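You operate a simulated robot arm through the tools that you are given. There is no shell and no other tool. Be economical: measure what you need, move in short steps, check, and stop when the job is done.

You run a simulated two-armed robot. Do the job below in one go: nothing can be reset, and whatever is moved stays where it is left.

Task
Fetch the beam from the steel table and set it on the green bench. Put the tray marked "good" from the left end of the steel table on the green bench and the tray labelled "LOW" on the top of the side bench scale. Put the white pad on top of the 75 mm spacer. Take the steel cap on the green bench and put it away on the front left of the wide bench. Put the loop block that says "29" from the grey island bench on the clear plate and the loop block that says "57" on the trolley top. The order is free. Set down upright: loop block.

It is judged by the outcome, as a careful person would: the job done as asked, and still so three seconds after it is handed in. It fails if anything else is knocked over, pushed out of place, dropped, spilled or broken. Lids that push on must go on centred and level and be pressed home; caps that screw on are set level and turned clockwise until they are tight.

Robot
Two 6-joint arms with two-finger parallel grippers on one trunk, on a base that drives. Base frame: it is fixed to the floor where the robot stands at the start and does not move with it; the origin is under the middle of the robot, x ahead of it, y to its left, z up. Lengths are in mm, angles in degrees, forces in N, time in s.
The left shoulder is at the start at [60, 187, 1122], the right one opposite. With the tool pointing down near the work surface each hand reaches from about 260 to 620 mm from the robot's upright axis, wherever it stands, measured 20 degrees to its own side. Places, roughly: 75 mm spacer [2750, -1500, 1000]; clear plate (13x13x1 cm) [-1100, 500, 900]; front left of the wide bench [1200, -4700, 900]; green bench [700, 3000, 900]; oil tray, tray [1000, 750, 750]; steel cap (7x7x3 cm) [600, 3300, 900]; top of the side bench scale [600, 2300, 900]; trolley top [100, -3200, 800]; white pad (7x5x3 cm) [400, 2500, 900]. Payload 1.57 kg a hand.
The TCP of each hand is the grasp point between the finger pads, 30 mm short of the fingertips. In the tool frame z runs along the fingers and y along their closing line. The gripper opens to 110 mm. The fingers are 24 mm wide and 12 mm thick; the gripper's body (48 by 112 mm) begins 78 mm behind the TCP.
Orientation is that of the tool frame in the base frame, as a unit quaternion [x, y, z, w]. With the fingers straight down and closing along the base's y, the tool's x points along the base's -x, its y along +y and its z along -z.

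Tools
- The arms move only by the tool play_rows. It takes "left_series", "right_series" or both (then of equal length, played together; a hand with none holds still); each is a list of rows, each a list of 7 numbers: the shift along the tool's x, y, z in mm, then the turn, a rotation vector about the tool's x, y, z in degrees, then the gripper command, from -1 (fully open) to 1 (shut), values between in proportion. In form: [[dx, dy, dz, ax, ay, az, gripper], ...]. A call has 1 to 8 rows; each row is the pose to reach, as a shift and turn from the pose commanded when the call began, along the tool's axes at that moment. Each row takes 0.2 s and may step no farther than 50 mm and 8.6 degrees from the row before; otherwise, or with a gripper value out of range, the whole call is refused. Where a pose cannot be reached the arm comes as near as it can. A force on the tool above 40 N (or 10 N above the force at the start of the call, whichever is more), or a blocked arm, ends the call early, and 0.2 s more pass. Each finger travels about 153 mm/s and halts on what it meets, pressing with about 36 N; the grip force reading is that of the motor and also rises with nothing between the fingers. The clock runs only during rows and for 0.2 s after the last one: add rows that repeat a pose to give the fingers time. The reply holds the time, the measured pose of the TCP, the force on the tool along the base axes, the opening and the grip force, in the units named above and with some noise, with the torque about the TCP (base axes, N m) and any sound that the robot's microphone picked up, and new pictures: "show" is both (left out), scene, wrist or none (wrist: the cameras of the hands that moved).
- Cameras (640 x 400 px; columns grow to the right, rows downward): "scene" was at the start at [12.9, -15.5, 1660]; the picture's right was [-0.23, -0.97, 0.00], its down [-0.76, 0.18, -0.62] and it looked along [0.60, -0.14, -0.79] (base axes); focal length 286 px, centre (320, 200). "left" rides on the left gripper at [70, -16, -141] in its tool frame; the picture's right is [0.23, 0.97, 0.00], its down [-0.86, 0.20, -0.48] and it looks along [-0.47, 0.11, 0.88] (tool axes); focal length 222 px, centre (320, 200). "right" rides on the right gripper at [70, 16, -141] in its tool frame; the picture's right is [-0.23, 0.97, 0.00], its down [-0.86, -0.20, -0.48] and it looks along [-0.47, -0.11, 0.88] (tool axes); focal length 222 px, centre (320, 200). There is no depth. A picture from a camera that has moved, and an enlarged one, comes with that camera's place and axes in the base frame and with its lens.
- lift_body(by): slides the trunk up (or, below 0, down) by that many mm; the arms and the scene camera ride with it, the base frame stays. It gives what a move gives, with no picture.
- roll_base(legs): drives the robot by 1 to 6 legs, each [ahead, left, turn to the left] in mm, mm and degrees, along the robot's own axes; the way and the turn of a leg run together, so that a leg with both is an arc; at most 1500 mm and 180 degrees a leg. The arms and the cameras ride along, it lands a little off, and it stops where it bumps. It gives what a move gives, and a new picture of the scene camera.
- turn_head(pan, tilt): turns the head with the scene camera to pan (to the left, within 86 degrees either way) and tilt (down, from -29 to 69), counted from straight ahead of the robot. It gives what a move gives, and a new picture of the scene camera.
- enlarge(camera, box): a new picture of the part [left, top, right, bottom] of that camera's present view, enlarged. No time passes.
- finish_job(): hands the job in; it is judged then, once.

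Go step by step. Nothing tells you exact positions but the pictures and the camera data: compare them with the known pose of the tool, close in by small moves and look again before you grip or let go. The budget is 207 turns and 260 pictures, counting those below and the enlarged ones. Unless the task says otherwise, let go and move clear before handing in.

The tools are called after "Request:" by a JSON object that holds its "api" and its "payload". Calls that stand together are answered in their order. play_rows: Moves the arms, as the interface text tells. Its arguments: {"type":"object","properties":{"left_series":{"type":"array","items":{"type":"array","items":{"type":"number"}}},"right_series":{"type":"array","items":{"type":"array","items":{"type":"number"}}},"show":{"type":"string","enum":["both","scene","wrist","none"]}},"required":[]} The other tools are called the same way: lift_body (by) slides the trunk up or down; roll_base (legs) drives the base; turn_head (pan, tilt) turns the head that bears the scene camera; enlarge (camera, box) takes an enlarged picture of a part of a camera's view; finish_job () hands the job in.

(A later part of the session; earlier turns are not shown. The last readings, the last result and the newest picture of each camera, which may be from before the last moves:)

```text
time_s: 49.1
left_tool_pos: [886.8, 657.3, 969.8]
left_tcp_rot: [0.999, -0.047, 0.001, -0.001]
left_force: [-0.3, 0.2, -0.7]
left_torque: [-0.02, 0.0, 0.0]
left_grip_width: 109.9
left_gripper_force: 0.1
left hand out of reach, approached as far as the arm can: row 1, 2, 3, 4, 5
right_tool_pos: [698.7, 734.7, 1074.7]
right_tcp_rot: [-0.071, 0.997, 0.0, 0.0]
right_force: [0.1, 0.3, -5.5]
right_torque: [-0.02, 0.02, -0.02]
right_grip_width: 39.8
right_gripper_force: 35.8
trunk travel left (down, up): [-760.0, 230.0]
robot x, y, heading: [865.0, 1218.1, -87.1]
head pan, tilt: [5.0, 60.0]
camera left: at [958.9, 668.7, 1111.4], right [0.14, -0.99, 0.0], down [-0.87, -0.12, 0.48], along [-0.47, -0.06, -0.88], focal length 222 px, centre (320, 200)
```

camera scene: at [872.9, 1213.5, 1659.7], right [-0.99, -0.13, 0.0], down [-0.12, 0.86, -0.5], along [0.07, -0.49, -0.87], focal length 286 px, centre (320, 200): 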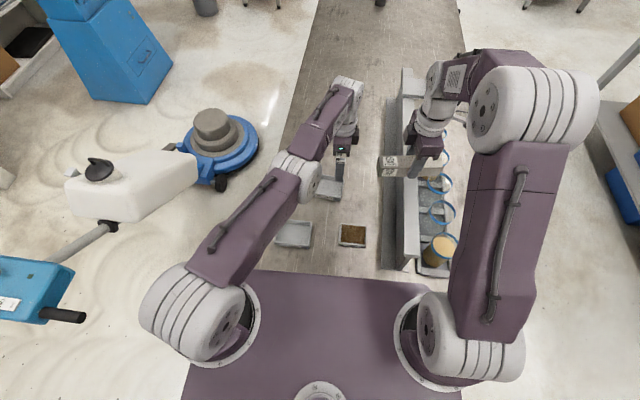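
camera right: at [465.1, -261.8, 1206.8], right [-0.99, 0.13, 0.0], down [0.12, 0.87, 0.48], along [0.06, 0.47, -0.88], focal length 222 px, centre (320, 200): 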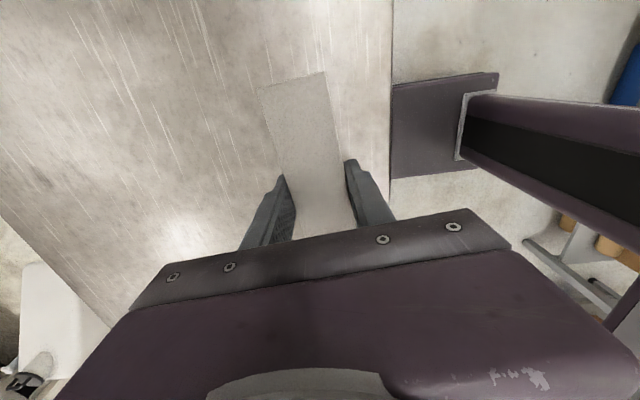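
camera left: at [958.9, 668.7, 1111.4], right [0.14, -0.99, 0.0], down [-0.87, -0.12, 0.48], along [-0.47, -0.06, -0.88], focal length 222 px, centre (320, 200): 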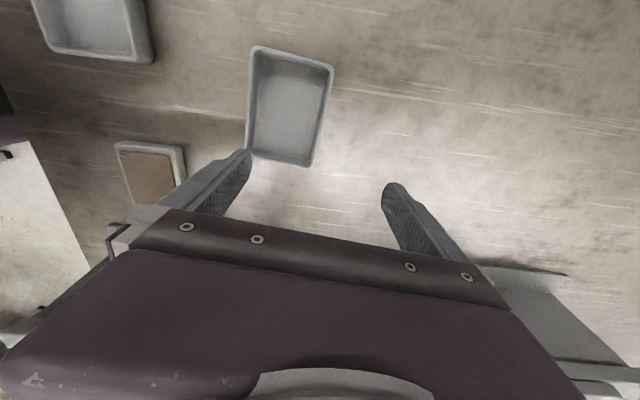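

The arm seems stuck straight in a stretched pose; I'll move the command and then press downward to bend the elbow again.

Request:
{"api": "play_rows", "payload": {"left_series": [[-10, 30, -35, 0, 0, 0, -1], [-20, 60, -70, 0, 0, 0, -1], [-30, 95, -100, 0, 0, 0, -1], [-40, 135, -100, 0, 0, 0, -1], [-50, 170, -75, 0, 0, 0, -1], [-60, 190, -50, 0, 0, 0, -1], [-60, 190, -20, 0, 0, 0, -1], [-60, 190, 0, 0, 0, 0, -1]], "show": "none"}}

```text
time_s: 50.9
left_tool_pos: [879.9, 656.9, 994.3]
left_tcp_rot: [0.999, -0.046, 0.0, 0.0]
left_force: [-0.6, 0.7, -0.3]
left_torque: [0.0, 0.01, 0.0]
left_grip_width: 110.1
left_gripper_force: 0.0
left hand out of reach, approached as far as the arm can: row 1, 2, 3, 4, 5, 6, 7, 8
right_tool_pos: [699.7, 735.2, 1073.4]
right_tcp_rot: [-0.072, 0.997, 0.001, 0.0]
right_force: [0.2, 0.6, -5.9]
right_torque: [-0.03, 0.03, 0.02]
right_grip_width: 39.8
right_gripper_force: 36.4
trunk travel left (down, up): [-760.0, 230.0]
robot x, y, heading: [866.1, 1218.4, -87.3]
head pan, tilt: [5.0, 60.0]
```

Request:
{"api": "play_rows", "payload": {"left_series": [[0, 0, 20, 0, 0, 0, -1], [0, 0, 40, 0, 0, 0, -1], [0, 0, 60, 0, 0, 0, -1], [0, 0, 60, 0, 0, 0, -1], [0, 0, 60, 0, 0, 0, -1]], "show": "scene"}}

```text
time_s: 52.1
left_tool_pos: [883.4, 659.3, 931.7]
left_tcp_rot: [0.999, -0.046, -0.001, 0.0]
left_force: [0.3, -0.3, -0.5]
left_torque: [0.0, -0.02, 0.01]
left_grip_width: 110.0
left_gripper_force: 0.2
left hand out of reach, approached as far as the arm can: row 2, 3, 4, 5
right_tool_pos: [698.5, 735.2, 1075.1]
right_tcp_rot: [-0.072, 0.997, 0.002, 0.0]
right_force: [0.3, 0.1, -4.9]
right_torque: [0.02, 0.04, -0.02]
right_grip_width: 40.1
right_gripper_force: 36.3
trunk travel left (down, up): [-760.0, 230.0]
robot x, y, heading: [867.3, 1216.0, -87.4]
head pan, tilt: [5.0, 60.0]
camera scene: at [872.8, 1213.7, 1659.7], right [-0.99, -0.13, 0.0], down [-0.12, 0.86, -0.5], along [0.07, -0.49, -0.87], focal length 286 px, centre (320, 200)
```

scene: 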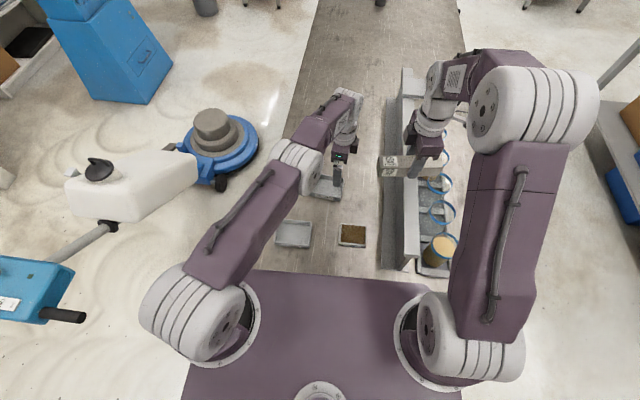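

Request:
{"api": "play_rows", "payload": {"left_series": [[0, 0, -40, 0, 0, 0, -1], [0, 0, -80, 0, 0, 0, -1], [0, 0, -120, 0, 0, 0, -1], [0, 0, -160, 0, 0, 0, -1], [20, 0, -160, 0, 0, 0, -1], [20, -20, -160, 0, 0, 0, -1], [20, -40, -160, 0, 0, 0, -1]], "show": "none"}}

```text
time_s: 53.7
left_tool_pos: [899.6, 665.9, 1097.2]
left_tcp_rot: [0.999, -0.046, 0.002, -0.001]
left_force: [-0.2, -0.1, 0.3]
left_torque: [-0.03, -0.01, 0.01]
left_grip_width: 109.9
left_gripper_force: 0.2
left hand out of reach, approached as far as the arm can: row 4, 5, 6, 7
right_tool_pos: [698.5, 735.1, 1073.7]
right_tcp_rot: [-0.072, 0.997, 0.001, -0.001]
right_force: [-0.5, 0.3, -5.5]
right_torque: [-0.03, 0.02, -0.02]
right_grip_width: 39.8
right_gripper_force: 36.2
trunk travel left (down, up): [-760.0, 230.0]
robot x, y, heading: [867.8, 1219.6, -87.1]
head pan, tilt: [5.0, 60.0]
```

Request:
{"api": "play_rows", "payload": {"left_series": [[0, 0, 30, 0, 0, 0, -1], [0, 0, 60, 0, 0, 0, -1], [0, 0, 90, 0, 0, 0, -1], [0, 0, 90, 0, 0, 0, -1], [5, -10, 90, 0, 0, 0, -1], [10, -20, 90, 0, 0, 0, -1], [20, -30, 90, 0, 0, 0, -1]], "show": "none"}}

```text
time_s: 55.3
left_tool_pos: [903.2, 653.0, 1005.3]
left_tcp_rot: [0.999, -0.045, 0.001, -0.001]
left_force: [0.1, -0.9, 0.7]
left_torque: [-0.01, -0.04, 0.0]
left_grip_width: 110.0
left_gripper_force: 0.0
left hand out of reach, approached as far as the arm can: row 1, 2, 3, 4, 5, 6, 7
right_tool_pos: [698.8, 734.7, 1074.4]
right_tcp_rot: [-0.072, 0.997, 0.001, 0.0]
right_force: [0.2, 0.3, -5.2]
right_torque: [-0.01, 0.02, 0.03]
right_grip_width: 39.9
right_gripper_force: 36.0
trunk travel left (down, up): [-760.0, 230.0]
robot x, y, heading: [867.9, 1216.5, -87.6]
head pan, tilt: [5.0, 60.0]
```

Request:
{"api": "play_rows", "payload": {"left_series": [[15, -15, -5, 0, 0, -8.5, -1], [30, -30, -10, 0, 0, -17, -1], [45, -45, -15, 0, 0, -25.5, -1], [60, -60, -20, 0, 0, -34, -1], [75, -75, -25, 0, 0, -42.5, -1], [90, -90, -30, 0, 0, -51, -1], [105, -105, -35, 0, 0, -59.5, -1], [120, -120, -40, 0, 0, -68, -1]], "show": "scene"}}

```text
time_s: 57.1
left_tool_pos: [1031.9, 688.0, 1188.9]
left_tcp_rot: [0.852, 0.521, 0.024, -0.033]
left_force: [-0.3, 1.1, -1.0]
left_torque: [0.03, -0.01, 0.03]
left_grip_width: 110.2
left_gripper_force: 0.1
left hand out of reach, approached as far as the arm can: row 1, 2, 3, 4, 5, 6, 7, 8
right_tool_pos: [698.9, 735.7, 1074.1]
right_tcp_rot: [-0.072, 0.997, 0.001, 0.0]
right_force: [0.1, -0.2, -6.0]
right_torque: [-0.03, 0.01, -0.03]
right_grip_width: 39.5
right_gripper_force: 35.8
trunk travel left (down, up): [-760.0, 230.0]
robot x, y, heading: [870.8, 1219.9, -87.2]
head pan, tilt: [5.0, 60.0]
camera scene: at [873.2, 1213.9, 1659.7], right [-0.99, -0.13, 0.0], down [-0.12, 0.86, -0.5], along [0.07, -0.5, -0.87], focal length 286 px, centre (320, 200)
```

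scene: 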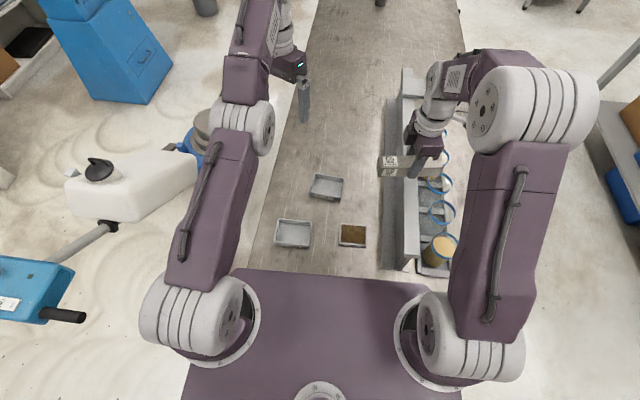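

Request:
{"api": "play_rows", "payload": {"left_series": [[-10, 5, 20, 0, 0, 0, -1], [-20, 10, 40, 0, 0, 0, -1], [-30, 15, 60, 0, 0, 0, -1], [-40, 20, 80, 0, 0, 0, -1], [-53, 27, 80, 0, 0, 0, -1], [-53, 27, 80, 0, 0, 0, -1]], "show": "none"}}

```text
time_s: 58.5
left_tool_pos: [1033.0, 658.3, 1099.7]
left_tcp_rot: [0.853, 0.52, 0.023, -0.034]
left_force: [0.1, -0.6, -1.0]
left_torque: [0.01, 0.0, -0.02]
left_grip_width: 110.1
left_gripper_force: 0.1
left hand out of reach, approached as far as the arm can: row 3, 4, 5, 6
right_tool_pos: [698.3, 735.0, 1074.1]
right_tcp_rot: [-0.071, 0.997, 0.001, 0.0]
right_force: [-0.1, -0.1, -5.5]
right_torque: [0.02, 0.07, 0.04]
right_grip_width: 39.9
right_gripper_force: 35.8
trunk travel left (down, up): [-760.0, 230.0]
robot x, y, heading: [869.6, 1217.0, -87.3]
head pan, tilt: [5.0, 60.0]
```

Request:
{"api": "play_rows", "payload": {"left_series": [[0, 0, 20, 0, 0, 0, -1], [0, 0, 40, 0, 0, 0, -1], [0, 0, 60, 0, 0, 0, -1], [5, -2, 70, 0, 0, 0, -1], [10, -4, 70, 0, 0, 0, -1], [20, -8, 70, 0, 0, 0, -1], [40, -16, 70, 0, 0, 0, -1]], "show": "none"}}

```text
time_s: 60.1
left_tool_pos: [1038.5, 706.8, 1036.1]
left_tcp_rot: [0.853, 0.52, 0.024, -0.033]
left_force: [0.1, -0.3, -1.5]
left_torque: [-0.02, 0.02, -0.01]
left_grip_width: 110.0
left_gripper_force: 0.1
right_tool_pos: [697.9, 736.5, 1074.8]
right_tcp_rot: [-0.072, 0.997, -0.001, -0.001]
right_force: [0.0, -0.3, -5.1]
right_torque: [-0.01, 0.05, -0.02]
right_grip_width: 39.6
right_gripper_force: 36.4
trunk travel left (down, up): [-760.0, 230.0]
robot x, y, heading: [866.3, 1220.5, -87.3]
head pan, tilt: [5.0, 60.0]
```

Request:
{"api": "play_rows", "payload": {"left_series": [[10, 0, -5, -0.9, -2.15, 0, -1], [20, 0, -5, -1.8, -4.3, 0, -1]], "show": "none"}}

Request:
{"api": "play_rows", "payload": {"left_series": [[0, -11, -2, 0, 0, 8.5, -1], [0, -22, -4, 0, 0, 17, -1], [-10, -33, -6, 0, 0, 25.5, -1], [-20, -45, -8, 0, 0, 34, -1], [-32, -57, -8, 0, 0, 42.5, -1], [-45, -70, -8, 0, 0, 51, -1], [-58, -85, -8, 0, 0, 59.5, -1], [-72, -102, -8, 0, 0, 68, -1]], "show": "wrist"}}

```text
time_s: 60.7
left_tool_pos: [1045.9, 723.9, 1043.4]
left_tcp_rot: [0.854, 0.52, 0.0, 0.0]
left_force: [-0.7, 0.4, -0.6]
left_torque: [0.02, 0.02, -0.03]
left_grip_width: 110.0
left_gripper_force: 0.0
right_tool_pos: [699.4, 736.2, 1075.2]
right_tcp_rot: [-0.071, 0.997, 0.0, 0.0]
right_force: [-0.5, 0.9, -4.4]
right_torque: [-0.02, 0.06, 0.02]
right_grip_width: 39.8
right_gripper_force: 36.1
trunk travel left (down, up): [-760.0, 230.0]
robot x, y, heading: [869.0, 1221.3, -87.6]
head pan, tilt: [5.0, 60.0]
```

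```text
time_s: 62.5
left_tool_pos: [921.4, 705.1, 1050.0]
left_tcp_rot: [0.999, -0.048, 0.0, -0.001]
left_force: [-0.6, -0.1, -0.4]
left_torque: [-0.04, -0.04, -0.01]
left_grip_width: 110.1
left_gripper_force: 0.0
right_tool_pos: [699.3, 734.4, 1074.3]
right_tcp_rot: [-0.072, 0.997, 0.0, 0.001]
right_force: [1.3, -0.6, -5.5]
right_torque: [-0.01, 0.03, 0.01]
right_grip_width: 39.9
right_gripper_force: 35.8
trunk travel left (down, up): [-760.0, 230.0]
robot x, y, heading: [865.0, 1219.5, -87.1]
head pan, tilt: [5.0, 60.0]
camera left: at [994.5, 716.0, 1192.0], right [0.13, -0.99, 0.0], down [-0.87, -0.12, 0.48], along [-0.47, -0.06, -0.88], focal length 222 px, centre (320, 200)
```

left: 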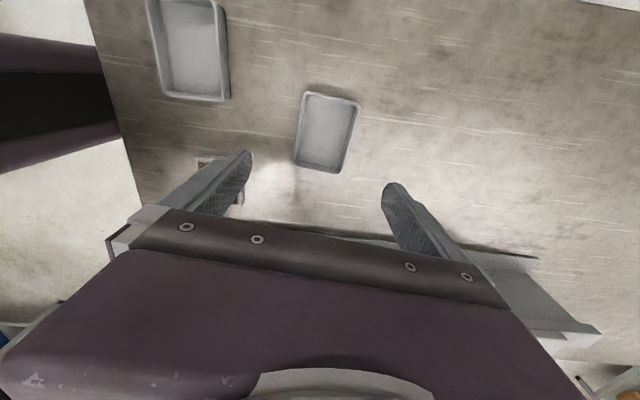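

Request:
{"api": "play_rows", "payload": {"left_series": [[4, 3, 40, 0, 0, 0, -1], [4, 3, 80, 0, 0, 0, -1], [4, 3, 110, 0, 0, 0, -1], [4, 3, 135, 0, 0, 0, -1], [4, 3, 135, 0, 0, 0, -1]], "show": "wrist"}}

```text
time_s: 63.7
left_tool_pos: [928.6, 700.3, 911.6]
left_tcp_rot: [0.999, -0.047, -0.001, 0.0]
left_force: [-0.2, -1.0, 0.2]
left_torque: [0.02, 0.06, 0.03]
left_grip_width: 109.8
left_gripper_force: 0.0
right_tool_pos: [697.9, 735.5, 1073.6]
right_tcp_rot: [-0.071, 0.997, 0.001, 0.0]
right_force: [-0.2, 0.5, -5.4]
right_torque: [-0.04, 0.03, -0.02]
right_grip_width: 39.7
right_gripper_force: 35.8
trunk travel left (down, up): [-760.0, 230.0]
robot x, y, heading: [865.0, 1217.9, -87.7]
head pan, tilt: [5.0, 60.0]
camera left: at [1000.6, 712.4, 1053.7], right [0.14, -0.99, 0.0], down [-0.87, -0.12, 0.48], along [-0.47, -0.07, -0.88], focal length 222 px, centre (320, 200)
```

left: 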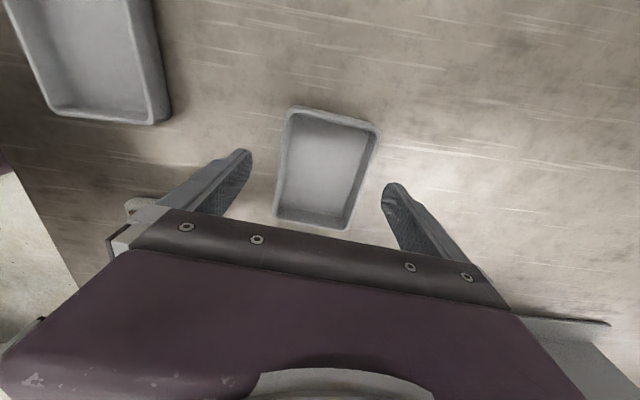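

Request:
{"api": "play_rows", "payload": {"left_series": [[-2, 0, 20, 0, 0, 0, -1], [-2, 0, 37, 0, 0, 0, -1], [-2, 0, 37, 0, 0, 0, -1], [-2, 0, 37, 0, 0, 0, 0.3], [-2, 0, 37, 0, 0, 0, 1], [-2, 0, 37, 0, 0, 0, 1]], "show": "wrist"}}

```text
time_s: 65.1
left_tool_pos: [924.8, 702.5, 877.5]
left_tcp_rot: [0.999, -0.046, -0.002, 0.0]
left_force: [1.1, -0.5, 2.2]
left_torque: [0.04, -0.14, -0.04]
left_grip_width: 79.0
left_gripper_force: 36.3
right_tool_pos: [698.2, 734.4, 1074.1]
right_tcp_rot: [-0.072, 0.997, 0.002, -0.001]
right_force: [0.1, 0.3, -4.3]
right_torque: [-0.01, 0.04, 0.0]
right_grip_width: 39.4
right_gripper_force: 36.0
trunk travel left (down, up): [-760.0, 230.0]
robot x, y, heading: [869.7, 1219.7, -87.3]
head pan, tilt: [5.0, 60.0]
camera left: at [997.4, 713.5, 1018.7], right [0.14, -0.99, 0.0], down [-0.87, -0.12, 0.48], along [-0.48, -0.07, -0.88], focal length 222 px, centre (320, 200)
```

left: 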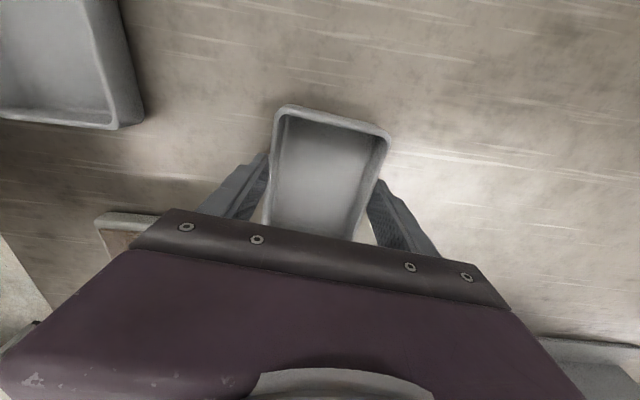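

GOOD is gripped. Lifting it and driving back around to the long side of the green bench.

Request:
{"api": "play_rows", "payload": {"left_series": [[0, 0, -30, 0, 0, 0, 1], [0, 0, -60, 0, 0, 0, 1], [0, 0, -90, 0, 0, 0, 1], [0, 0, -120, 0, 0, 0, 1], [0, 0, -140, 0, 0, 0, 1]], "show": "none"}}

Request:
{"api": "roll_base", "payload": {"legs": [[-420, 0, 0], [0, 0, 87], [-800, 0, 0]]}}

```text
time_s: 66.3
left_tool_pos: [925.4, 704.3, 1018.9]
left_tcp_rot: [0.999, -0.046, -0.001, 0.0]
left_force: [-0.6, -0.2, -0.5]
left_torque: [0.02, -0.02, 0.03]
left_grip_width: 79.1
left_gripper_force: 36.1
right_tool_pos: [699.1, 735.2, 1074.1]
right_tcp_rot: [-0.072, 0.997, 0.001, 0.0]
right_force: [0.2, -0.4, -4.9]
right_torque: [0.0, 0.0, 0.0]
right_grip_width: 40.1
right_gripper_force: 36.3
trunk travel left (down, up): [-760.0, 230.0]
robot x, y, heading: [865.6, 1221.3, -87.3]
head pan, tilt: [5.0, 60.0]
```

```text
time_s: 76.5
left_tool_pos: [583.2, 1668.2, 1017.7]
left_tcp_rot: [0.736, 0.677, -0.001, 0.0]
left_force: [-0.3, 0.2, -0.5]
left_torque: [0.02, -0.02, 0.03]
left_grip_width: 78.9
left_gripper_force: 35.8
right_tool_pos: [554.2, 1441.0, 1074.4]
right_tcp_rot: [0.758, -0.652, 0.0, 0.001]
right_force: [-0.3, 0.1, -6.2]
right_torque: [-0.04, -0.02, 0.02]
right_grip_width: 40.0
right_gripper_force: 36.1
trunk travel left (down, up): [-760.0, 230.0]
robot x, y, heading: [69.1, 1606.3, 3.2]
head pan, tilt: [5.0, 60.0]
camera scene: at [76.2, 1612.8, 1659.7], right [0.14, -0.99, 0.0], down [-0.86, -0.12, -0.5], along [0.49, 0.07, -0.87], focal length 286 px, centre (320, 200)
```

scene: 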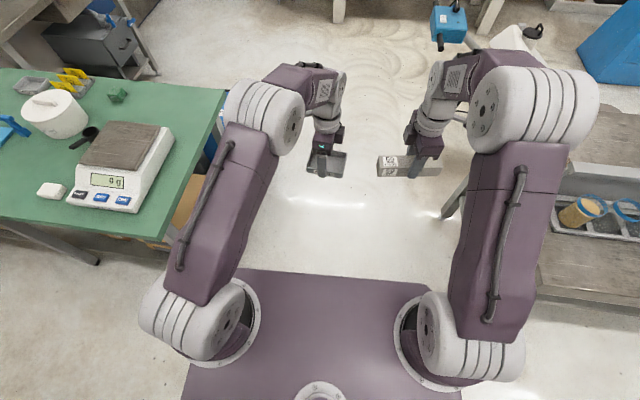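

Request:
{"api": "lift_body", "payload": {"by": 200}}

Request:
{"api": "roll_base", "payload": {"legs": [[-60, 800, -3]]}}

Request:
{"api": "turn_head", "payload": {"pan": 30, "tilt": 45}}

```text
time_s: 78.7
left_tool_pos: [582.3, 1668.0, 1217.6]
left_tcp_rot: [0.736, 0.677, 0.0, 0.001]
left_force: [0.0, -0.4, -0.9]
left_torque: [0.01, -0.04, -0.04]
left_grip_width: 78.8
left_gripper_force: 35.9
right_tool_pos: [553.8, 1441.3, 1274.6]
right_tcp_rot: [0.758, -0.652, -0.002, 0.001]
right_force: [0.9, -0.4, -5.2]
right_torque: [0.0, -0.01, 0.01]
right_grip_width: 39.6
right_gripper_force: 36.2
trunk travel left (down, up): [-960.0, 30.0]
robot x, y, heading: [68.0, 1605.2, 3.3]
head pan, tilt: [5.0, 60.0]
```

```text
time_s: 83.0
left_tool_pos: [497.5, 2440.4, 1218.1]
left_tcp_rot: [0.751, 0.661, 0.0, 0.0]
left_force: [0.3, 0.0, -0.3]
left_torque: [-0.03, -0.06, 0.01]
left_grip_width: 79.3
left_gripper_force: 36.0
right_tool_pos: [460.2, 2213.4, 1274.7]
right_tcp_rot: [0.746, -0.666, -0.001, -0.001]
right_force: [0.8, -0.1, -5.9]
right_torque: [-0.01, 0.01, -0.02]
right_grip_width: 39.9
right_gripper_force: 36.0
trunk travel left (down, up): [-960.0, 30.0]
robot x, y, heading: [-17.8, 2398.7, 0.9]
head pan, tilt: [5.0, 60.0]
camera scene: at [-11.6, 2405.3, 1859.7], right [0.1, -0.99, 0.0], down [-0.86, -0.09, -0.5], along [0.5, 0.05, -0.87], focal length 286 px, centre (320, 200)
```

scene: 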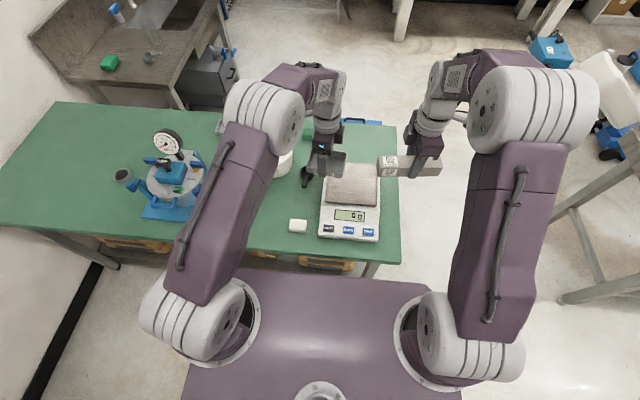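

```text
time_s: 83.8
left_tool_pos: [498.0, 2442.1, 1217.4]
left_tcp_rot: [0.751, 0.661, -0.001, 0.001]
left_force: [0.7, -0.4, -2.1]
left_torque: [0.01, -0.02, -0.03]
left_grip_width: 79.2
left_gripper_force: 36.4
right_tool_pos: [459.2, 2215.7, 1275.2]
right_tcp_rot: [0.746, -0.666, -0.001, 0.001]
right_force: [-0.9, 0.7, -6.7]
right_torque: [-0.02, -0.05, 0.02]
right_grip_width: 39.8
right_gripper_force: 36.3
trunk travel left (down, up): [-960.0, 30.0]
robot x, y, heading: [-20.7, 2401.4, 0.7]
head pan, tilt: [30.0, 45.0]
camera scene: at [-8.4, 2442.9, 1879.1], right [0.51, -0.86, 0.0], down [-0.61, -0.36, -0.71], along [0.61, 0.36, -0.71], focal length 286 px, centre (320, 200)
```

scene: 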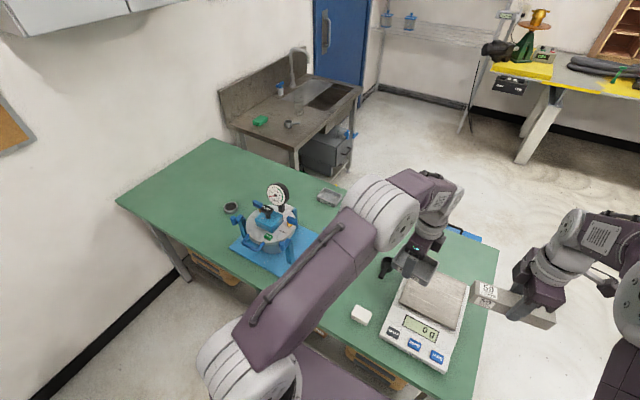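

The strip left of the dial device (y≈3200–3600) is free on the green bench. I'll back off, drive left and come in there.

Request:
{"api": "roll_base", "payload": {"legs": [[-230, 0, 0], [0, 1020, -0.7], [220, 0, 0]]}}

Request:
{"api": "turn_head", "payload": {"pan": 0, "tilt": 58}}

```text
time_s: 91.7
left_tool_pos: [492.0, 3431.1, 1219.8]
left_tcp_rot: [0.76, 0.65, 0.001, 0.001]
left_force: [-0.2, 0.4, -0.7]
left_torque: [0.0, -0.03, -0.03]
left_grip_width: 79.0
left_gripper_force: 36.3
right_tool_pos: [447.4, 3207.3, 1276.7]
right_tcp_rot: [0.735, -0.678, 0.001, -0.001]
right_force: [-0.2, -0.2, -5.0]
right_torque: [-0.02, -0.02, -0.02]
right_grip_width: 39.9
right_gripper_force: 36.0
trunk travel left (down, up): [-960.0, 30.0]
robot x, y, heading: [-18.4, 3403.8, -0.7]
head pan, tilt: [30.0, 45.0]
camera scene: at [-16.0, 3448.1, 1879.3], right [0.49, -0.87, 0.0], down [-0.62, -0.34, -0.71], along [0.62, 0.34, -0.7], focal length 286 px, centre (320, 200)
```

scene: 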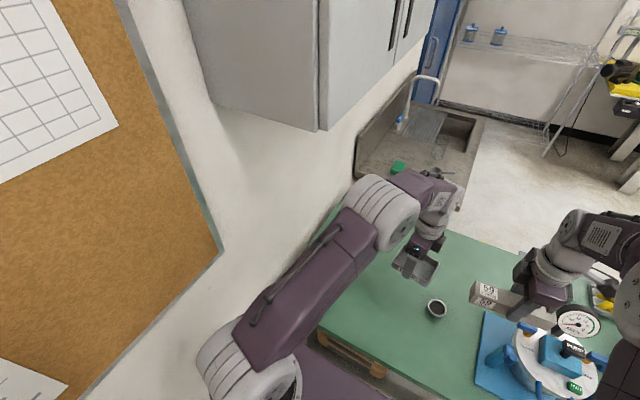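

```text
time_s: 92.7
left_tool_pos: [498.5, 3431.0, 1217.7]
left_tcp_rot: [0.76, 0.65, -0.001, -0.001]
left_force: [0.3, 0.1, -0.7]
left_torque: [0.01, -0.03, 0.01]
left_grip_width: 78.7
left_gripper_force: 35.8
right_tool_pos: [453.2, 3206.8, 1273.8]
right_tcp_rot: [0.735, -0.678, -0.001, 0.001]
right_force: [0.5, 0.1, -5.3]
right_torque: [-0.04, -0.01, 0.02]
right_grip_width: 40.1
right_gripper_force: 36.0
trunk travel left (down, up): [-960.0, 30.0]
robot x, y, heading: [-19.9, 3408.7, -0.8]
head pan, tilt: [0.0, 58.0]
camera scene: at [-8.5, 3407.8, 1862.0], right [-0.01, -1.0, 0.0], down [-0.85, 0.01, -0.53], along [0.53, -0.01, -0.85], focal length 286 px, centre (320, 200)
```

scene: 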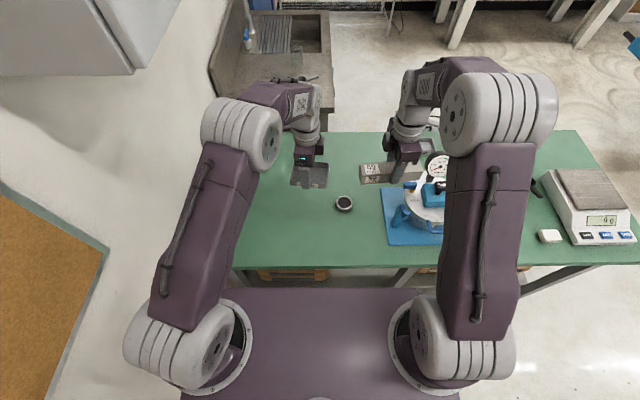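

Request:
{"api": "play_rows", "payload": {"left_series": [[22, -15, 0, 0, 0, 0, 1], [44, -30, 0, 0, 0, 0, 1], [66, -45, 0, 0, 0, 0, 1], [87, -59, 0, 0, 0, 0, 1]], "right_series": [[-22, 10, 0, 0, 0, 0, 1], [-44, 20, 0, 0, 0, 0, 1], [-66, 30, 0, 0, 0, 0, 1], [-91.5, 40, 0, 0, 0, 0, 1]], "show": "none"}}

Request:
{"api": "lift_body", "payload": {"by": -210}}

Request:
{"api": "turn_head", "payload": {"pan": 5, "tilt": 55}}

```text
time_s: 93.7
left_tool_pos: [449.2, 3528.5, 1217.8]
left_tcp_rot: [0.759, 0.651, 0.0, 0.001]
left_force: [0.0, 0.5, 0.2]
left_torque: [0.03, -0.02, -0.01]
left_grip_width: 78.8
left_gripper_force: 36.0
right_tool_pos: [403.1, 3294.1, 1274.2]
right_tcp_rot: [0.735, -0.678, 0.0, 0.001]
right_force: [-0.2, 0.2, -5.1]
right_torque: [-0.06, -0.01, -0.02]
right_grip_width: 39.9
right_gripper_force: 36.1
trunk travel left (down, up): [-960.0, 30.0]
robot x, y, heading: [-21.8, 3406.5, -0.9]
head pan, tilt: [0.0, 58.0]
```

```text
time_s: 95.9
left_tool_pos: [450.2, 3526.5, 1007.3]
left_tcp_rot: [0.76, 0.65, -0.001, -0.001]
left_force: [-0.2, -0.5, -1.4]
left_torque: [-0.01, 0.02, 0.02]
left_grip_width: 79.2
left_gripper_force: 35.9
right_tool_pos: [406.0, 3292.3, 1062.6]
right_tcp_rot: [0.735, -0.678, 0.0, 0.001]
right_force: [-0.8, -0.1, -6.0]
right_torque: [-0.03, -0.01, 0.0]
right_grip_width: 39.8
right_gripper_force: 36.4
trunk travel left (down, up): [-750.0, 240.0]
robot x, y, heading: [-22.3, 3405.3, -1.2]
head pan, tilt: [0.0, 58.0]
```

```text
time_s: 96.6
left_tool_pos: [451.0, 3527.7, 1006.7]
left_tcp_rot: [0.76, 0.65, 0.0, 0.0]
left_force: [-0.2, -0.3, -0.7]
left_torque: [0.02, 0.03, 0.0]
left_grip_width: 79.3
left_gripper_force: 35.9
right_tool_pos: [404.9, 3290.9, 1062.9]
right_tcp_rot: [0.735, -0.678, -0.001, 0.0]
right_force: [-1.2, 0.0, -5.2]
right_torque: [-0.01, 0.0, -0.01]
right_grip_width: 39.9
right_gripper_force: 35.9
trunk travel left (down, up): [-750.0, 240.0]
robot x, y, heading: [-17.8, 3411.6, -1.0]
head pan, tilt: [5.0, 55.0]
camera scene: at [-8.1, 3414.2, 1655.7], right [0.07, -1.0, 0.0], down [-0.82, -0.06, -0.57], along [0.57, 0.04, -0.82], focal length 286 px, centre (320, 200)
```

scene: 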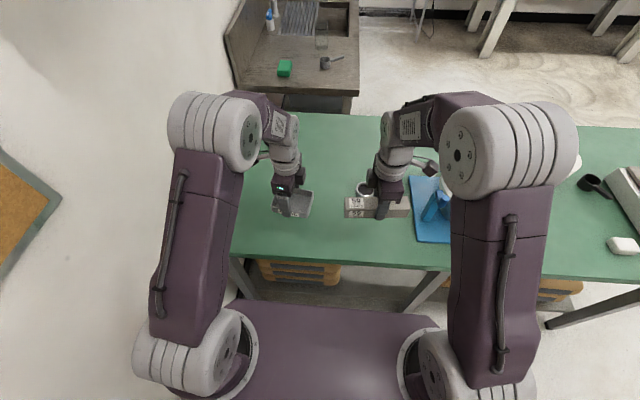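

Request:
{"api": "play_rows", "payload": {"left_series": [[0, 0, 10, 0, 0, 0, 1], [0, 0, 20, 0, 0, 0, 1], [0, 0, 30, 0, 0, 0, 1], [0, 0, 40, 0, 0, 0, 1]], "right_series": [[0, 0, 30, 0, 0, 0, 1], [0, 0, 60, 0, 0, 0, 1], [0, 0, 80, 0, 0, 0, 1], [0, 0, 100, 0, 0, 0, 1]], "show": "both"}}

```text
time_s: 97.6
left_tool_pos: [449.1, 3524.2, 966.8]
left_tcp_rot: [0.76, 0.65, 0.0, 0.0]
left_force: [-0.7, -0.2, -0.8]
left_torque: [0.01, 0.01, 0.0]
left_grip_width: 79.4
left_gripper_force: 35.2
right_tool_pos: [404.5, 3295.3, 962.3]
right_tcp_rot: [0.735, -0.678, -0.001, 0.001]
right_force: [0.2, 0.2, -5.8]
right_torque: [-0.03, -0.01, 0.03]
right_grip_width: 39.8
right_gripper_force: 36.2
trunk travel left (down, up): [-750.0, 240.0]
robot x, y, heading: [-22.1, 3408.2, -0.7]
head pan, tilt: [5.0, 55.0]
camera scene: at [-6.7, 3414.2, 1655.8], right [0.07, -1.0, 0.0], down [-0.82, -0.06, -0.57], along [0.57, 0.04, -0.82], focal length 286 px, centre (320, 200)
camera right: at [394.1, 3225.0, 1103.4], right [-0.99, 0.15, 0.0], down [0.13, 0.87, 0.48], along [0.07, 0.47, -0.88], focal length 222 px, centre (320, 200)
camera left: at [446.6, 3597.0, 1109.0], right [1.0, 0.07, 0.0], down [0.07, -0.88, 0.48], along [0.03, -0.48, -0.88], focal length 222 px, centre (320, 200)
```

scene: 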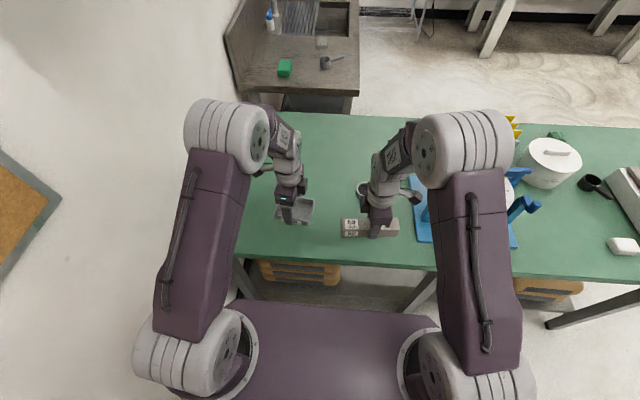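
right: 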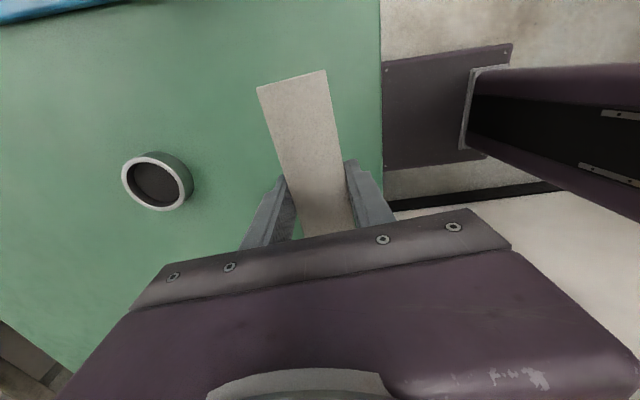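
left: 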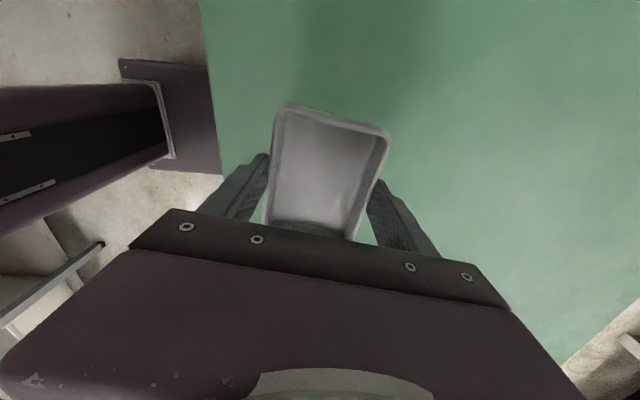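

Request:
{"api": "play_rows", "payload": {"left_series": [[0, 0, 15, 0, 0, 0, 1], [0, 0, 30, 0, 0, 0, 1], [0, 0, 36, 0, 0, 0, 1], [0, 0, 40, 0, 0, 0, 1], [0, 0, 40, 0, 0, 0, 1]], "right_series": [[0, 0, 15, 0, 0, 0, 1], [0, 0, 30, 0, 0, 0, 1], [0, 0, 36, 0, 0, 0, 1], [0, 0, 40, 0, 0, 0, 1], [0, 0, 40, 0, 0, 0, 1]], "show": "wrist"}}

```text
time_s: 98.8
left_tool_pos: [449.2, 3526.8, 927.1]
left_tcp_rot: [0.76, 0.65, -0.001, 0.001]
left_force: [0.3, 1.0, -0.6]
left_torque: [0.01, 0.0, 0.01]
left_grip_width: 79.0
left_gripper_force: 35.8
right_tool_pos: [403.7, 3293.7, 922.4]
right_tcp_rot: [0.735, -0.678, -0.001, 0.0]
right_force: [0.3, 0.9, -5.9]
right_torque: [-0.05, 0.01, 0.01]
right_grip_width: 39.7
right_gripper_force: 36.2
trunk travel left (down, up): [-750.0, 240.0]
robot x, y, heading: [-19.9, 3409.7, -0.7]
head pan, tilt: [5.0, 55.0]
camera right: at [393.7, 3223.3, 1063.9], right [-0.99, 0.15, 0.0], down [0.13, 0.87, 0.48], along [0.07, 0.47, -0.88], focal length 222 px, centre (320, 200)
camera left: at [445.4, 3599.8, 1069.3], right [1.0, 0.07, 0.0], down [0.06, -0.88, 0.48], along [0.04, -0.48, -0.88], focal length 222 px, centre (320, 200)
```

right: 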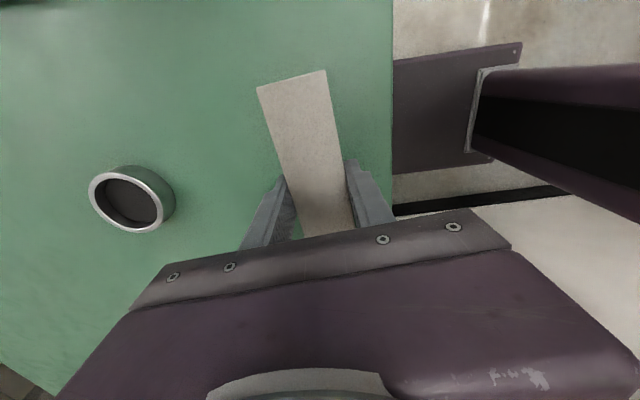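
left: 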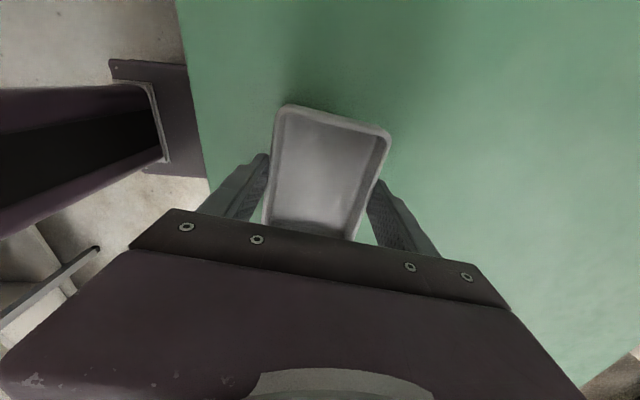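

Request:
{"api": "play_rows", "payload": {"left_series": [[0, 0, 3, 0, 0, 0, 1], [0, 0, 6, 0, 0, 0, 1], [0, 0, 9, 0, 0, 0, 1], [0, 0, 12, 0, 0, 0, 1], [0, 0, 12, 0, 0, 0, 1]], "right_series": [[0, 0, 3, 0, 0, 0, 1], [0, 0, 6, 0, 0, 0, 1], [0, 0, 9, 0, 0, 0, 1], [0, 0, 12, 0, 0, 0, 1], [0, 0, 12, 0, 0, 0, 1]], "show": "none"}}

```text
time_s: 100.0
left_tool_pos: [450.5, 3526.8, 915.5]
left_tcp_rot: [0.76, 0.65, -0.001, 0.001]
left_force: [0.9, 0.5, -0.9]
left_torque: [-0.01, 0.01, 0.0]
left_grip_width: 79.6
left_gripper_force: 35.6
right_tool_pos: [405.9, 3291.8, 910.3]
right_tcp_rot: [0.735, -0.678, 0.001, 0.0]
right_force: [0.2, -0.5, -5.6]
right_torque: [-0.02, 0.0, 0.03]
right_grip_width: 39.8
right_gripper_force: 35.6
trunk travel left (down, up): [-750.0, 240.0]
robot x, y, heading: [-20.6, 3406.9, -0.8]
head pan, tilt: [5.0, 55.0]
```

Request:
{"api": "play_rows", "payload": {"left_series": [[0, 0, 3, 0, 0, 0, 1], [0, 0, 6, 0, 0, 0, 1], [0, 0, 9, 0, 0, 0, 1], [0, 0, 12, 0, 0, 0, 1], [0, 0, 15, 0, 0, 0, 1], [0, 0, 15, 0, 0, 0, 1]], "right_series": [[0, 0, 3, 0, 0, 0, 1], [0, 0, 6, 0, 0, 0, 1], [0, 0, 9, 0, 0, 0, 1], [0, 0, 12, 0, 0, 0, 1], [0, 0, 15, 0, 0, 0, 1], [0, 0, 15, 0, 0, 0, 1]], "show": "wrist"}}

```text
time_s: 101.4
left_tool_pos: [449.6, 3527.3, 899.6]
left_tcp_rot: [0.76, 0.65, 0.0, 0.001]
left_force: [0.0, 0.5, -0.7]
left_torque: [0.0, 0.04, 0.0]
left_grip_width: 79.1
left_gripper_force: 36.3
right_tool_pos: [405.5, 3291.9, 896.2]
right_tcp_rot: [0.735, -0.678, -0.001, 0.001]
right_force: [-0.8, 0.4, -3.4]
right_torque: [0.15, -0.02, 0.02]
right_grip_width: 39.8
right_gripper_force: 35.9
trunk travel left (down, up): [-750.0, 240.0]
robot x, y, heading: [-18.5, 3411.0, -1.1]
head pan, tilt: [5.0, 55.0]
camera right: at [394.9, 3221.8, 1037.8], right [-0.99, 0.15, 0.0], down [0.13, 0.87, 0.48], along [0.07, 0.47, -0.88], focal length 222 px, centre (320, 200)
camera left: at [445.5, 3600.3, 1042.1], right [1.0, 0.07, 0.0], down [0.06, -0.88, 0.48], along [0.04, -0.48, -0.88], focal length 222 px, centre (320, 200)
```

right: 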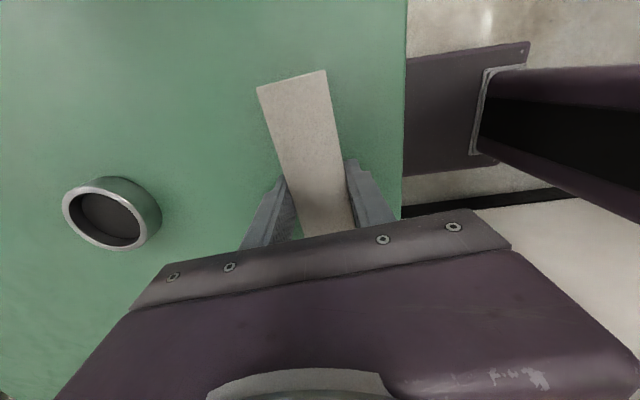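
left: 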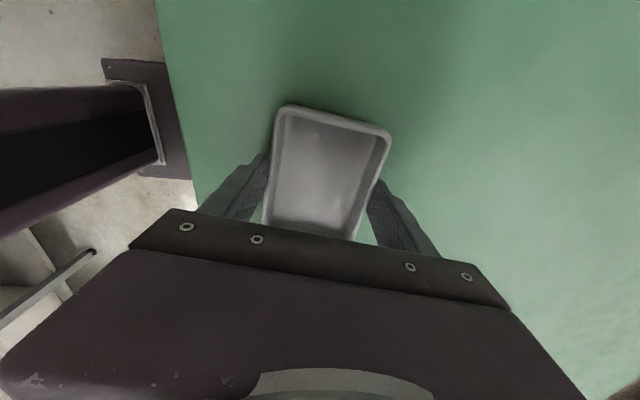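

Request:
{"api": "play_rows", "payload": {"left_series": [[0, 0, 1, 0, 0, 0, 1], [0, 0, 2, 0, 0, 0, 1], [0, 0, 2, 0, 0, 0, 1]], "right_series": [[0, 0, 0.7, 0, 0, 0, 1], [0, 0, 1.5, 0, 0, 0, 1], [0, 0, 1.5, 0, 0, 0, 1]], "show": "none"}}

```text
time_s: 102.2
left_tool_pos: [449.3, 3527.1, 899.9]
left_tcp_rot: [0.76, 0.65, 0.0, 0.001]
left_force: [-0.1, -0.2, -1.2]
left_torque: [-0.02, 0.0, 0.03]
left_grip_width: 79.4
left_gripper_force: 36.0
right_tool_pos: [405.0, 3292.0, 897.0]
right_tcp_rot: [0.735, -0.678, 0.001, 0.0]
right_force: [5.2, -3.8, 19.3]
right_torque: [0.65, 0.38, -0.23]
right_grip_width: 39.8
right_gripper_force: 36.2
trunk travel left (down, up): [-750.0, 240.0]
robot x, y, heading: [-22.5, 3405.0, -1.1]
head pan, tilt: [5.0, 55.0]
```

Request:
{"api": "play_rows", "payload": {"left_series": [[0, 0, 1, 0, 0, 0, 1], [0, 0, 2, 0, 0, 0, 1], [0, 0, 3, 0, 0, 0, 1], [0, 0, 3, 0, 0, 0, 1]], "right_series": [[0, 0, 0, 0, 0, 0, 0.2], [0, 0, 0, 0, 0, 0, -0.2], [0, 0, 0, 0, 0, 0, -0.5], [0, 0, 0, 0, 0, 0, -0.5]], "show": "none"}}

```text
time_s: 103.2
left_tool_pos: [448.3, 3525.6, 897.3]
left_tcp_rot: [0.76, 0.65, -0.001, 0.001]
left_force: [-1.3, 0.4, 6.5]
left_torque: [-0.04, 0.32, 0.01]
left_grip_width: 79.2
left_gripper_force: 36.2
right_tool_pos: [404.5, 3291.6, 895.1]
right_tcp_rot: [0.735, -0.678, 0.0, 0.0]
right_force: [1.0, 0.2, 0.2]
right_torque: [-0.01, -0.02, 0.02]
right_grip_width: 82.4
right_gripper_force: 0.1
trunk travel left (down, up): [-750.0, 240.0]
robot x, y, heading: [-24.0, 3404.8, -1.1]
head pan, tilt: [5.0, 55.0]
```

Both are down; I release the tray as well and lift both hands.

Request:
{"api": "play_rows", "payload": {"left_series": [[0, 0, 0, 0, 0, 0, 0.0], [0, 0, 0, 0, 0, 0, -0.6], [0, 0, 0, 0, 0, 0, -1], [0, 0, 0, 0, 0, 0, -1], [0, 0, -30, 0, 0, 0, -1], [0, 0, -70, 0, 0, 0, -1], [0, 0, -110, 0, 0, 0, -1], [0, 0, -150, 0, 0, 0, -1]], "right_series": [[0, 0, 0, 0, 0, 0, -0.5], [0, 0, -20, 0, 0, 0, -0.5], [0, 0, -50, 0, 0, 0, -0.6], [0, 0, -80, 0, 0, 0, -1], [0, 0, -110, 0, 0, 0, -1], [0, 0, -130, 0, 0, 0, -1], [0, 0, -150, 0, 0, 0, -1], [0, 0, -150, 0, 0, 0, -1]], "show": "both"}}

```text
time_s: 105.0
left_tool_pos: [449.1, 3525.6, 1046.8]
left_tcp_rot: [0.76, 0.65, -0.001, 0.001]
left_force: [-0.1, -0.6, -0.3]
left_torque: [-0.01, -0.04, -0.01]
left_grip_width: 110.0
left_gripper_force: 0.0
right_tool_pos: [406.9, 3289.1, 1046.6]
right_tcp_rot: [0.735, -0.678, 0.0, 0.001]
right_force: [-0.2, 0.8, -0.1]
right_torque: [0.02, -0.05, -0.02]
right_grip_width: 110.0
right_gripper_force: 0.1
trunk travel left (down, up): [-750.0, 240.0]
robot x, y, heading: [-19.7, 3405.3, -0.8]
head pan, tilt: [5.0, 55.0]
camera scene: at [-10.2, 3414.3, 1655.7], right [0.07, -1.0, 0.0], down [-0.82, -0.06, -0.57], along [0.57, 0.04, -0.82], focal length 286 px, centre (320, 200)
camera right: at [395.9, 3219.9, 1187.4], right [-0.99, 0.15, 0.0], down [0.13, 0.87, 0.48], along [0.07, 0.47, -0.88], focal length 222 px, centre (320, 200)
camera left: at [445.2, 3598.2, 1188.8], right [1.0, 0.07, 0.0], down [0.06, -0.88, 0.48], along [0.04, -0.48, -0.88], focal length 222 px, centre (320, 200)
```

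scene: 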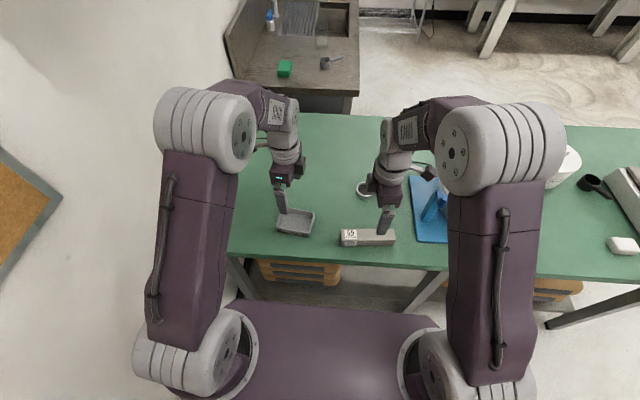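
right: 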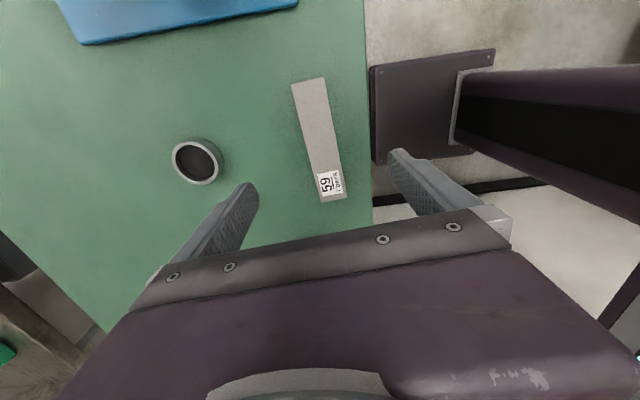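
left: 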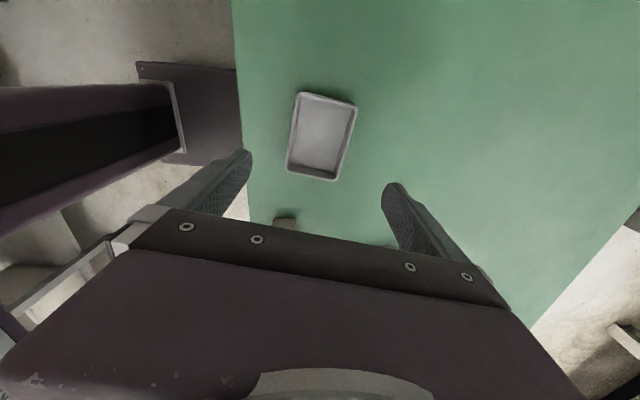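

Beam and GOOD tray are placed. Next I take the steel cap at about (581,3292) with the right hand: moving closer.

Request:
{"api": "roll_base", "payload": {"legs": [[105, 0, 0]]}}

Request:
{"api": "play_rows", "payload": {"right_series": [[0, -22, 0, 0, 0, 0, -1], [0, -45, 0, 0, 0, 0, -1], [0, -68, 0, 0, 0, 0, -1], [0, -68, 0, 0, 0, 0, -1]], "show": "wrist"}}

```text
time_s: 106.1
left_tool_pos: [554.1, 3525.2, 1047.0]
left_tcp_rot: [0.759, 0.651, 0.0, 0.001]
left_force: [-0.7, 0.5, -0.6]
left_torque: [0.04, 0.0, -0.03]
left_grip_width: 109.9
left_gripper_force: 0.2
right_tool_pos: [512.0, 3289.0, 1044.9]
right_tcp_rot: [0.736, -0.677, -0.001, 0.001]
right_force: [-0.8, -0.3, -0.1]
right_torque: [-0.01, -0.02, -0.01]
right_grip_width: 109.9
right_gripper_force: 0.0
trunk travel left (down, up): [-750.0, 240.0]
robot x, y, heading: [82.8, 3406.0, -0.8]
head pan, tilt: [5.0, 55.0]
camera scene: at [94.8, 3412.8, 1655.8], right [0.07, -1.0, 0.0], down [-0.82, -0.06, -0.57], along [0.57, 0.04, -0.82], focal length 286 px, centre (320, 200)
```

scene: 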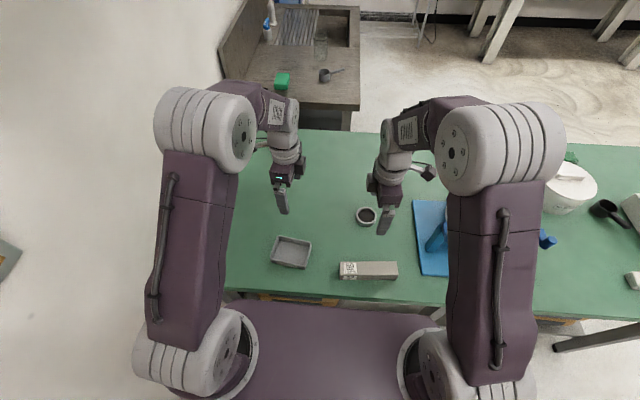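

```text
time_s: 107.1
left_tool_pos: [554.6, 3524.4, 1046.9]
left_tcp_rot: [0.759, 0.651, 0.0, 0.001]
left_force: [-0.2, -0.4, -0.4]
left_torque: [0.01, 0.02, 0.0]
left_grip_width: 110.1
left_gripper_force: 0.0
right_tool_pos: [579.4, 3294.5, 1045.4]
right_tcp_rot: [0.736, -0.677, -0.001, 0.001]
right_force: [0.1, -0.1, -0.2]
right_torque: [0.0, -0.04, 0.0]
right_grip_width: 110.3
right_gripper_force: 0.1
trunk travel left (down, up): [-750.0, 240.0]
robot x, y, heading: [86.6, 3405.6, -0.5]
head pan, tilt: [5.0, 55.0]
camera right: at [570.0, 3224.7, 1187.1], right [-0.99, 0.15, 0.0], down [0.13, 0.87, 0.48], along [0.07, 0.47, -0.88], focal length 222 px, centre (320, 200)
```

right: 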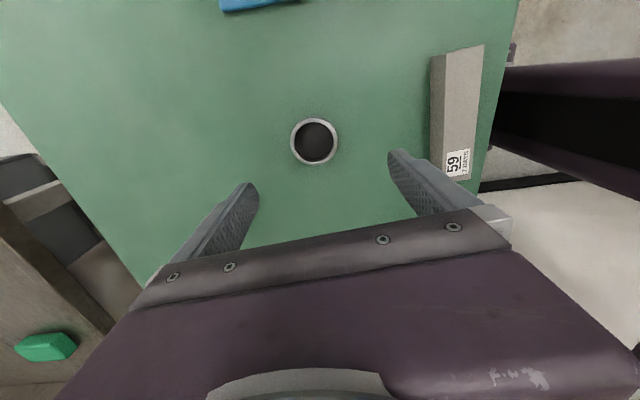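

Request:
{"api": "play_rows", "payload": {"right_series": [[0, -8, 30, 0, 0, 0, -1], [0, -8, 60, 0, 0, 0, -1], [0, -8, 90, 0, 0, 0, -1], [0, -8, 110, 0, 0, 0, -1], [0, -8, 110, 0, 0, 0, -1]], "show": "wrist"}}

```text
time_s: 108.3
left_tool_pos: [554.4, 3525.0, 1046.2]
left_tcp_rot: [0.759, 0.651, -0.001, 0.001]
left_force: [-0.4, -0.4, 0.2]
left_torque: [0.01, -0.04, -0.04]
left_grip_width: 110.0
left_gripper_force: 0.0
right_tool_pos: [588.2, 3295.9, 934.8]
right_tcp_rot: [0.736, -0.677, 0.0, 0.001]
right_force: [-0.1, -0.5, 0.3]
right_torque: [0.02, 0.0, 0.0]
right_grip_width: 110.2
right_gripper_force: 0.1
trunk travel left (down, up): [-750.0, 240.0]
robot x, y, heading: [85.6, 3404.4, -0.5]
head pan, tilt: [5.0, 55.0]
camera right: at [578.4, 3225.9, 1075.7], right [-0.99, 0.15, 0.0], down [0.13, 0.87, 0.48], along [0.07, 0.47, -0.88], focal length 222 px, centre (320, 200)
```

right: 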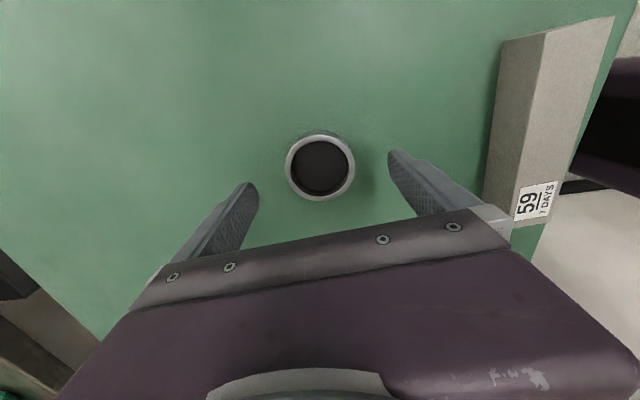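

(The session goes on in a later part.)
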